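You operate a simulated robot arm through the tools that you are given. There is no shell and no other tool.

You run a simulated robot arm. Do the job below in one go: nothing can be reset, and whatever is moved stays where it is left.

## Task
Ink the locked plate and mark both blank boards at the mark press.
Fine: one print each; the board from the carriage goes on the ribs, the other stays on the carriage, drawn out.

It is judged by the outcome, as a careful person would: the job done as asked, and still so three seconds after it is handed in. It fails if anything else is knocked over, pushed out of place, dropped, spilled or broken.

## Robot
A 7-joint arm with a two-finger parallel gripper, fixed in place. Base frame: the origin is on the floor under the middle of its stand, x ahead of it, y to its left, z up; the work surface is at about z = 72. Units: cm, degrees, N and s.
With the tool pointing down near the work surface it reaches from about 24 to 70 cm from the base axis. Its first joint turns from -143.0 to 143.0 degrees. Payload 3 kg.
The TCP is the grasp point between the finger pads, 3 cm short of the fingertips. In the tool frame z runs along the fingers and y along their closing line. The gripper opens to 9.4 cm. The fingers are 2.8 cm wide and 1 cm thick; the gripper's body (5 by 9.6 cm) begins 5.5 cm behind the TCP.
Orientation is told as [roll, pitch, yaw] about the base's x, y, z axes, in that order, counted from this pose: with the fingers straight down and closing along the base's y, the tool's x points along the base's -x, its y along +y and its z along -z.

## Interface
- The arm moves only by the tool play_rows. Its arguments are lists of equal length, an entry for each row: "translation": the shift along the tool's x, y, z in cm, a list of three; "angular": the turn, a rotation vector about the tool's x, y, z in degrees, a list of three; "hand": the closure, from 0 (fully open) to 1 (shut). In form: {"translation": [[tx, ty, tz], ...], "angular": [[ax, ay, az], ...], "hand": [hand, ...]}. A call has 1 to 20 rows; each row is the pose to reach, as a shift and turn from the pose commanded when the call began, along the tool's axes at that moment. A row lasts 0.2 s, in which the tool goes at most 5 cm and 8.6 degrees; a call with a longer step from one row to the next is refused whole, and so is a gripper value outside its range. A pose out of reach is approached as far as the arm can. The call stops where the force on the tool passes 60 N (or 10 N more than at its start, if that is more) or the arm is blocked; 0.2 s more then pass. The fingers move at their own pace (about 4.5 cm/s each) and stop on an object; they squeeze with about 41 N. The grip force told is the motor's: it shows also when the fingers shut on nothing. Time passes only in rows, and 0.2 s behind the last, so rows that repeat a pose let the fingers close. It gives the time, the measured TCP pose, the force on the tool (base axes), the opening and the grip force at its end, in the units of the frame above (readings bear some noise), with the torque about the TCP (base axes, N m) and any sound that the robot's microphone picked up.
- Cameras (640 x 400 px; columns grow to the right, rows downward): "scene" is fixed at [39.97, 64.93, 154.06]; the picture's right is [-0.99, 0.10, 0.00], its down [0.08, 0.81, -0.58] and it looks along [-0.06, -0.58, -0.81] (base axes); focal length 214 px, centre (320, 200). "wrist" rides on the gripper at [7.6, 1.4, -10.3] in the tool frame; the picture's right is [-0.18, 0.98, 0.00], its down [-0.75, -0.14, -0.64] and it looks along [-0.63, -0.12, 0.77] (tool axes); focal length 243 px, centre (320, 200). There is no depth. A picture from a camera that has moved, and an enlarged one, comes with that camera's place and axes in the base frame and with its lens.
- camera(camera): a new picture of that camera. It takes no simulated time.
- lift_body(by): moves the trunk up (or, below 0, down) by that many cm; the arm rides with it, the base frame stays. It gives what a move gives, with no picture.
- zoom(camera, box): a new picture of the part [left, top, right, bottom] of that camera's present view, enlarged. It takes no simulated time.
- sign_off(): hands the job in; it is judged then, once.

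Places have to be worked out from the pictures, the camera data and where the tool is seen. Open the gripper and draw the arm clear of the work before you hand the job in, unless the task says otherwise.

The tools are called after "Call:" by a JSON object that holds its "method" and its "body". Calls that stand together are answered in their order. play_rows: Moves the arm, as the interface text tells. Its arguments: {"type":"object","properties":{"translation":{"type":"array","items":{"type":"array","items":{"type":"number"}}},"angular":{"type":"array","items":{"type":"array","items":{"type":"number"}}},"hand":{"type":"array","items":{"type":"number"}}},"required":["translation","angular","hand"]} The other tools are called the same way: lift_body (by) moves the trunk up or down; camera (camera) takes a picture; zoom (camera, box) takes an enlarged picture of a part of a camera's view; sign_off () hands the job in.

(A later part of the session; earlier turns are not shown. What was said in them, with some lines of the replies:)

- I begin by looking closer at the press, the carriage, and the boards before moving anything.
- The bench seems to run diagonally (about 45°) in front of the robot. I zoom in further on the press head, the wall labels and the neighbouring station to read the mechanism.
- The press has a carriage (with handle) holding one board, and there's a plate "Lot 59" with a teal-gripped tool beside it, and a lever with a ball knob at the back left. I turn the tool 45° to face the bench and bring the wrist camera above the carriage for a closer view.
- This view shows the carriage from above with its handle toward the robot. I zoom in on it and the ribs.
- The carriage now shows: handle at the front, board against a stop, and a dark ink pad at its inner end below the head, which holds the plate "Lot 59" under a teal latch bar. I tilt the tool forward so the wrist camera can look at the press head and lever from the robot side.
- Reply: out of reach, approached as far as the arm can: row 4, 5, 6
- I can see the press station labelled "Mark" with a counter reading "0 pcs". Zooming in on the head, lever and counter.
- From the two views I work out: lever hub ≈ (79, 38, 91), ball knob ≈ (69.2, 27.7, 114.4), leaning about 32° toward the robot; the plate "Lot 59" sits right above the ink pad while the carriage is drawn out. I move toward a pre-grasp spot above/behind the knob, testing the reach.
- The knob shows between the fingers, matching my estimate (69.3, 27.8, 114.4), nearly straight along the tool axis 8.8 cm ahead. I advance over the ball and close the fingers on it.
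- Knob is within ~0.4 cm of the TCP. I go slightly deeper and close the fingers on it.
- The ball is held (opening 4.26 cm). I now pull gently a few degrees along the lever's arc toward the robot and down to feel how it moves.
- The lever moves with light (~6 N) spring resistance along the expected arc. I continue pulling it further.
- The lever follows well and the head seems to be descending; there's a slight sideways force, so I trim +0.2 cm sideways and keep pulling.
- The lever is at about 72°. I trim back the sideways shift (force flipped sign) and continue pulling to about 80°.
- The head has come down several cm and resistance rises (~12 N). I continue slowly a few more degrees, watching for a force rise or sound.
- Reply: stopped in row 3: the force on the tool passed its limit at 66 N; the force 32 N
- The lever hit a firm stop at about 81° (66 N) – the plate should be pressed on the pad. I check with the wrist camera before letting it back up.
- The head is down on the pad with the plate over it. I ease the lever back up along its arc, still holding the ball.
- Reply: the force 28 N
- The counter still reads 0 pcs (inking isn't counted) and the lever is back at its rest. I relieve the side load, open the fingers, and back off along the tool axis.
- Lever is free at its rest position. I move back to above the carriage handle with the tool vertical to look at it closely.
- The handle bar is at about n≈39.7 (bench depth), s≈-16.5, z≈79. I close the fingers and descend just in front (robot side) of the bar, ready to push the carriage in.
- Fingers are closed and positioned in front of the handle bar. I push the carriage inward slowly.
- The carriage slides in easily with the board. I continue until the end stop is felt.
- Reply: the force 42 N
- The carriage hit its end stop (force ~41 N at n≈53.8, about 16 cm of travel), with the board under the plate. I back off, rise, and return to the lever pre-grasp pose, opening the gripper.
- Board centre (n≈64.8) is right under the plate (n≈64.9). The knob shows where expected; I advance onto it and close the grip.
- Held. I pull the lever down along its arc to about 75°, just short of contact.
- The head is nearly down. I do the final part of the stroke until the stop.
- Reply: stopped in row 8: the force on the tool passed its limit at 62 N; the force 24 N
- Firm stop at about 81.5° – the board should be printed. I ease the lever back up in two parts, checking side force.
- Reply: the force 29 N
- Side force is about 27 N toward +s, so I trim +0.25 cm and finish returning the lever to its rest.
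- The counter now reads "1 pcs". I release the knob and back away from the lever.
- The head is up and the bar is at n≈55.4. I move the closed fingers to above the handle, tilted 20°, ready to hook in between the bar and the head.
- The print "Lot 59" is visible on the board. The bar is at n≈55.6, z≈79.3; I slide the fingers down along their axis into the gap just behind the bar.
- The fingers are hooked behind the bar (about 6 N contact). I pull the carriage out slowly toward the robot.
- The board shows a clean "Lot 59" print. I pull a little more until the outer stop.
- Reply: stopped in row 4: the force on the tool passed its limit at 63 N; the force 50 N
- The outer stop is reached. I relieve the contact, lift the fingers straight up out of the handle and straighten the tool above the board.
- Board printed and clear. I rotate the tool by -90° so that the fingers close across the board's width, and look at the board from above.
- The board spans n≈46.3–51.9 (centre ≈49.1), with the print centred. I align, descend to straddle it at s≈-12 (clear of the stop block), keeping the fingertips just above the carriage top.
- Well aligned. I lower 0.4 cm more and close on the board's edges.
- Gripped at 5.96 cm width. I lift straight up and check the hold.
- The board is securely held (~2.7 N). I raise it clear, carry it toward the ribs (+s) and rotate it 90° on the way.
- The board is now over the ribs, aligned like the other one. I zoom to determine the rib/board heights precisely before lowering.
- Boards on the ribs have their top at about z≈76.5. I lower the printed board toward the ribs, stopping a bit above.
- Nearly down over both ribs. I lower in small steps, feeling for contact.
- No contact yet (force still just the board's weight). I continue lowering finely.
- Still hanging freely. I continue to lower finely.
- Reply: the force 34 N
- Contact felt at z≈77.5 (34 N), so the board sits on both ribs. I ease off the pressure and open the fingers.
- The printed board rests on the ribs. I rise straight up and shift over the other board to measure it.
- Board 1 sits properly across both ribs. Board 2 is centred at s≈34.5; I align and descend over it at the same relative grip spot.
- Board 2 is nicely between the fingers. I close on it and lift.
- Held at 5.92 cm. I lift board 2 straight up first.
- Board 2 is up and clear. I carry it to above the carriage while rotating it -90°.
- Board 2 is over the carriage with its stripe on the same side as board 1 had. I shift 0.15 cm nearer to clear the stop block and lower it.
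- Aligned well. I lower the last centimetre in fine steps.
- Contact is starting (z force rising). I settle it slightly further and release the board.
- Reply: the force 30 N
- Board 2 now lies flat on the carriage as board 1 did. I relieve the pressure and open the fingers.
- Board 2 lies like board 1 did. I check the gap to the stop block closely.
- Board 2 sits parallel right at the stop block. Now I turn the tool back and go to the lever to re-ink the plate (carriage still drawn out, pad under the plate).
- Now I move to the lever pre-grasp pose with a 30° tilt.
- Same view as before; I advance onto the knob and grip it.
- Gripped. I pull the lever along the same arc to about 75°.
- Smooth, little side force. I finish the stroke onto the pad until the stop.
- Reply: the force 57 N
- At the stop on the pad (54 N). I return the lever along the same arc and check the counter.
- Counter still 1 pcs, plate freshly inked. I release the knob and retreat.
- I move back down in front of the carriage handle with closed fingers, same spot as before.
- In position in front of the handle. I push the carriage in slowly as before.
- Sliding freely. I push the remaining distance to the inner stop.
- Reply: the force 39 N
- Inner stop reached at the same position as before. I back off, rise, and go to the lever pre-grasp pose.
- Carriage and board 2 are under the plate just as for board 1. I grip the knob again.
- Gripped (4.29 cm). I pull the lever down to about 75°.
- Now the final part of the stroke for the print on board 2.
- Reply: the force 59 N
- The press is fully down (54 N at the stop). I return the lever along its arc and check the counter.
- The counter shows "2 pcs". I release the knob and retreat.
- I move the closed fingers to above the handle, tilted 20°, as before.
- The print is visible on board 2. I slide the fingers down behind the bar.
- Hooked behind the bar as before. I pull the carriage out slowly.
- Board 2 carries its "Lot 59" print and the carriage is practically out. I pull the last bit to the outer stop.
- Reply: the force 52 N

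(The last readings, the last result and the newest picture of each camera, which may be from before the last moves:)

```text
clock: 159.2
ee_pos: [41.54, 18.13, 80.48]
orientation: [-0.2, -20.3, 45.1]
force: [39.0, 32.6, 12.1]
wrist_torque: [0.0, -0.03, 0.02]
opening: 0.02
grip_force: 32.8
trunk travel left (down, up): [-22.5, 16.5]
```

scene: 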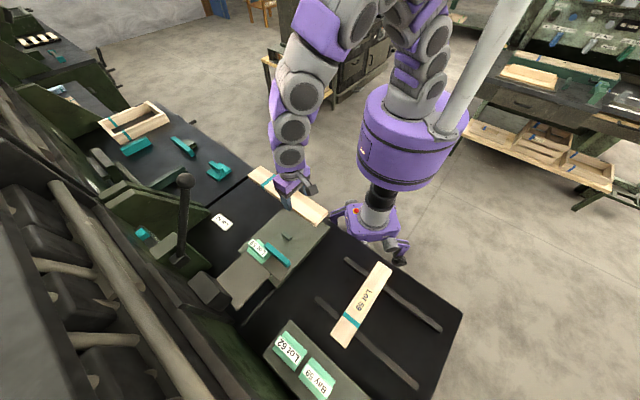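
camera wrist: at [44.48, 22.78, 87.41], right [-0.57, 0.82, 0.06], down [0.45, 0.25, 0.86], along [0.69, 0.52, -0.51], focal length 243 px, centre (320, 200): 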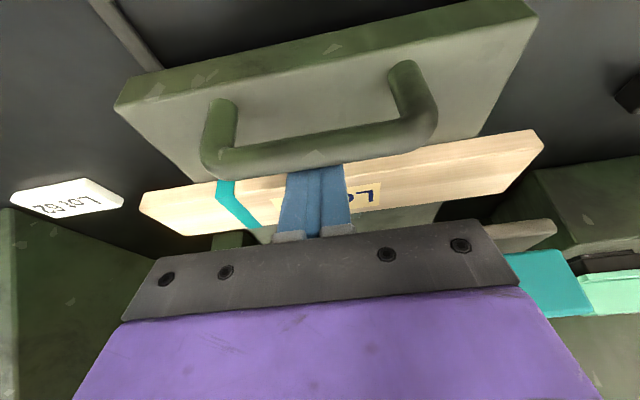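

At the outer stop (50 N). I ease forward, lift the fingers straight out of the handle, open the gripper, and pull up and back.

Call:
{"method": "play_rows", "body": {"translation": [[-0.47, 0, 0.17], [-0.75, 0, 0.27], [-1.43, 0, -1.61], [-2.46, 0, -4.43], [-3.83, 0, -8.19], [-5.2, 0, -11.95], [-6.56, 0, -15.7], [-7.93, 0, -19.5], [-6.46, 0, -22.1], [-4.79, 0, -24.9], [-4.79, 0, -24.9]], "angular": [[0, 0, 0], [0, 0, 0], [0, 0, 0], [0, 0, 0], [0, 0, 0], [0, 0, 0], [0, 4, 0], [0, 8, 0], [0, 12, 0], [0, 16, 0], [0, 20, 0]], "hand": [1, 1, 1, 1, 1, 1, 0, 0, 0, 0, 0]}}

Call:
{"method": "camera", "body": {"camera": "scene"}}

Call:
{"method": "zoom", "body": {"camera": "scene", "box": [200, 180, 360, 290]}}

```text
clock: 161.6
ee_pos: [38.44, 15.02, 105.44]
orientation: [0.2, 0.1, 44.9]
force: [-0.1, -0.2, -0.3]
wrist_torque: [-0.05, 0.01, 0.0]
opening: 9.38
grip_force: 0.0
trunk travel left (down, up): [-22.5, 16.5]
```

```text
taken
```

scene: 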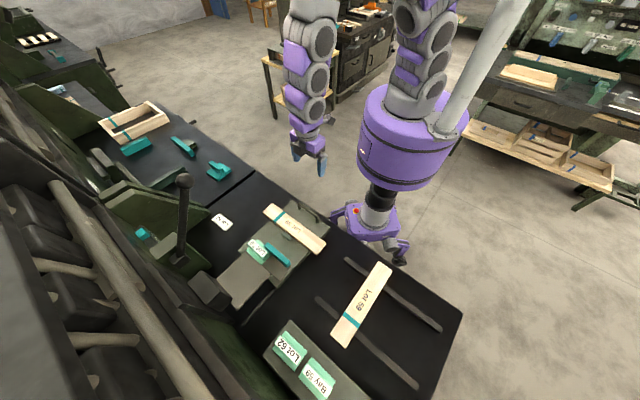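

```text
3.64 times, centred on (280, 235) of scene
camera zoom: at [39.97, 64.93, 154.06], right [-0.99, 0.1, 0.0], down [0.08, 0.81, -0.58], along [-0.06, -0.58, -0.81], focal length 780 px, centre (466, 73)
```

zoom: 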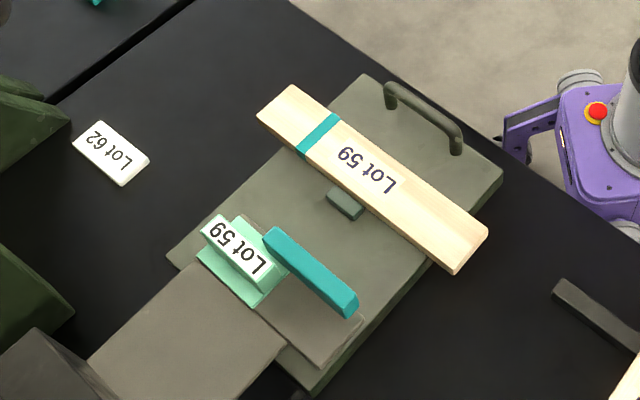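

Everything looks in place; I take a closer look at both prints and the lever/counter before finishing.

Call:
{"method": "zoom", "body": {"camera": "scene", "box": [255, 195, 335, 255]}}

Call:
{"method": "zoom", "body": {"camera": "scene", "box": [310, 250, 430, 360]}}

Call:
{"method": "zoom", "body": {"camera": "scene", "box": [120, 150, 300, 300]}}

Call:
{"method": "camera", "body": {"camera": "wrist"}}

```text
6.67 times, centred on (295, 225) of scene
camera zoom: at [39.97, 64.93, 154.06], right [-0.99, 0.1, 0.0], down [0.08, 0.81, -0.58], along [-0.06, -0.58, -0.81], focal length 1430 px, centre (487, 33)
```

zoom: 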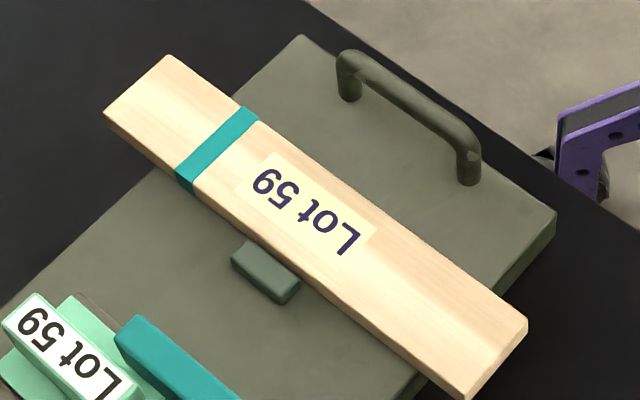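

```text
3.64 times, centred on (370, 305) of scene
camera zoom: at [39.97, 64.93, 154.06], right [-0.99, 0.1, 0.0], down [0.08, 0.81, -0.58], along [-0.06, -0.58, -0.81], focal length 780 px, centre (138, -182)
```

zoom: 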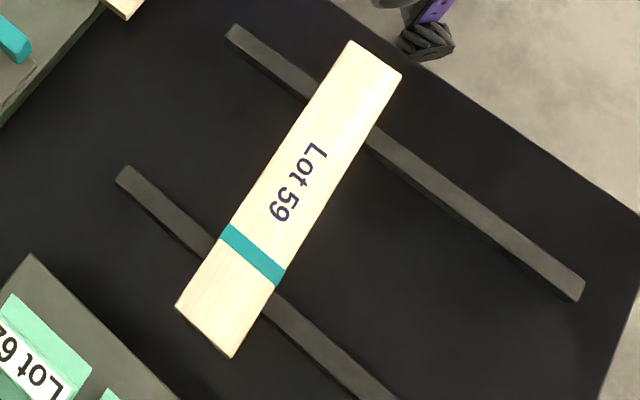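

```text
2.67 times, centred on (210, 225) of scene
camera zoom: at [39.97, 64.93, 154.06], right [-0.99, 0.1, 0.0], down [0.08, 0.81, -0.58], along [-0.06, -0.58, -0.81], focal length 572 px, centre (613, 133)
```

zoom: 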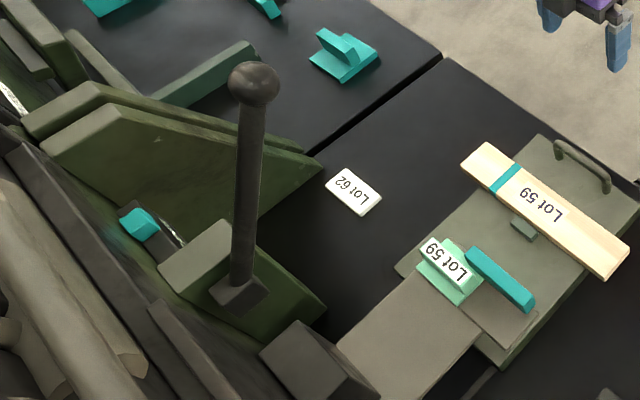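

```text
taken
camera wrist: at [32.12, 10.56, 115.7], right [-0.56, 0.83, 0.0], down [0.63, 0.43, 0.64], along [0.53, 0.36, -0.77], focal length 243 px, centre (320, 200)
```

wrist: 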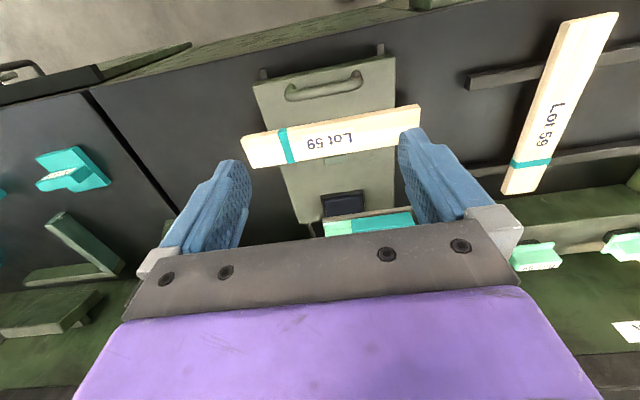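

Both boards show one crisp "Lot 59" print, the first on the ribs and the second on the drawn-out carriage; nothing else moved. I draw the arm up and farther clear of the work.

Call:
{"method": "play_rows", "body": {"translation": [[0.5, 0, -3], [1, 0, -6], [1.5, 0, -9], [2, 0, -12], [2.5, 0, -15], [3, 0, -18], [3, 0, -20], [3, 0, -20], [3, 0, -20]], "angular": [[0, 0, 0], [0, 0, 0], [0, 0, 0], [0, 0, 0], [0, 0, 0], [0, 0, 0], [0, 0, 0], [0, 0, 0], [0, 0, 0]], "hand": [0, 0, 0, 0, 0, 0, 0, 0, 0]}}

Call:
{"method": "camera", "body": {"camera": "scene"}}

```text
clock: 163.6
ee_pos: [36.16, 12.61, 125.24]
orientation: [0.0, 0.1, 45.0]
force: [-0.7, -0.4, -0.7]
wrist_torque: [0.0, -0.03, -0.02]
opening: 9.42
grip_force: 0.1
trunk travel left (down, up): [-22.5, 16.5]
```

```text
taken
```

scene: 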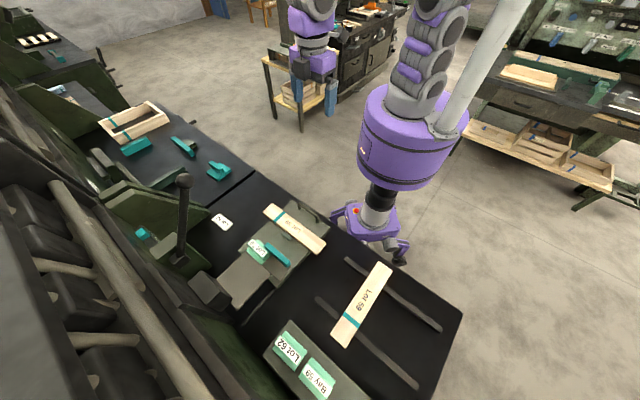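

The arm is clear with the gripper open, the lever is up, the carriage is drawn out with its printed board, and the other printed board lies on the ribs. I hand the job in.

Call:
{"method": "sign_off", "body": {}}

```text
The job is handed in.
```

The job is handed in. Both boards carry one clear "Lot 59" print each, and the press counter went from 0 to 2 pcs.

- **First board (from the carriage):** printed, then laid across both ribs.
- **Second board (from the ribs):** printed, and left on the carriage, which is drawn out to its outer stop.
- **Inking:** I inked the locked "Lot 59" plate on the pad before each print. Neither inking stroke was counted.
- **End state:** the lever is back up at rest, the gripper is open and the arm is clear of the bench. The last pictures show nothing else moved.

The second board sits about 0.4 cm off along its length from where the first one lay, so its print is off-centre by about that much.
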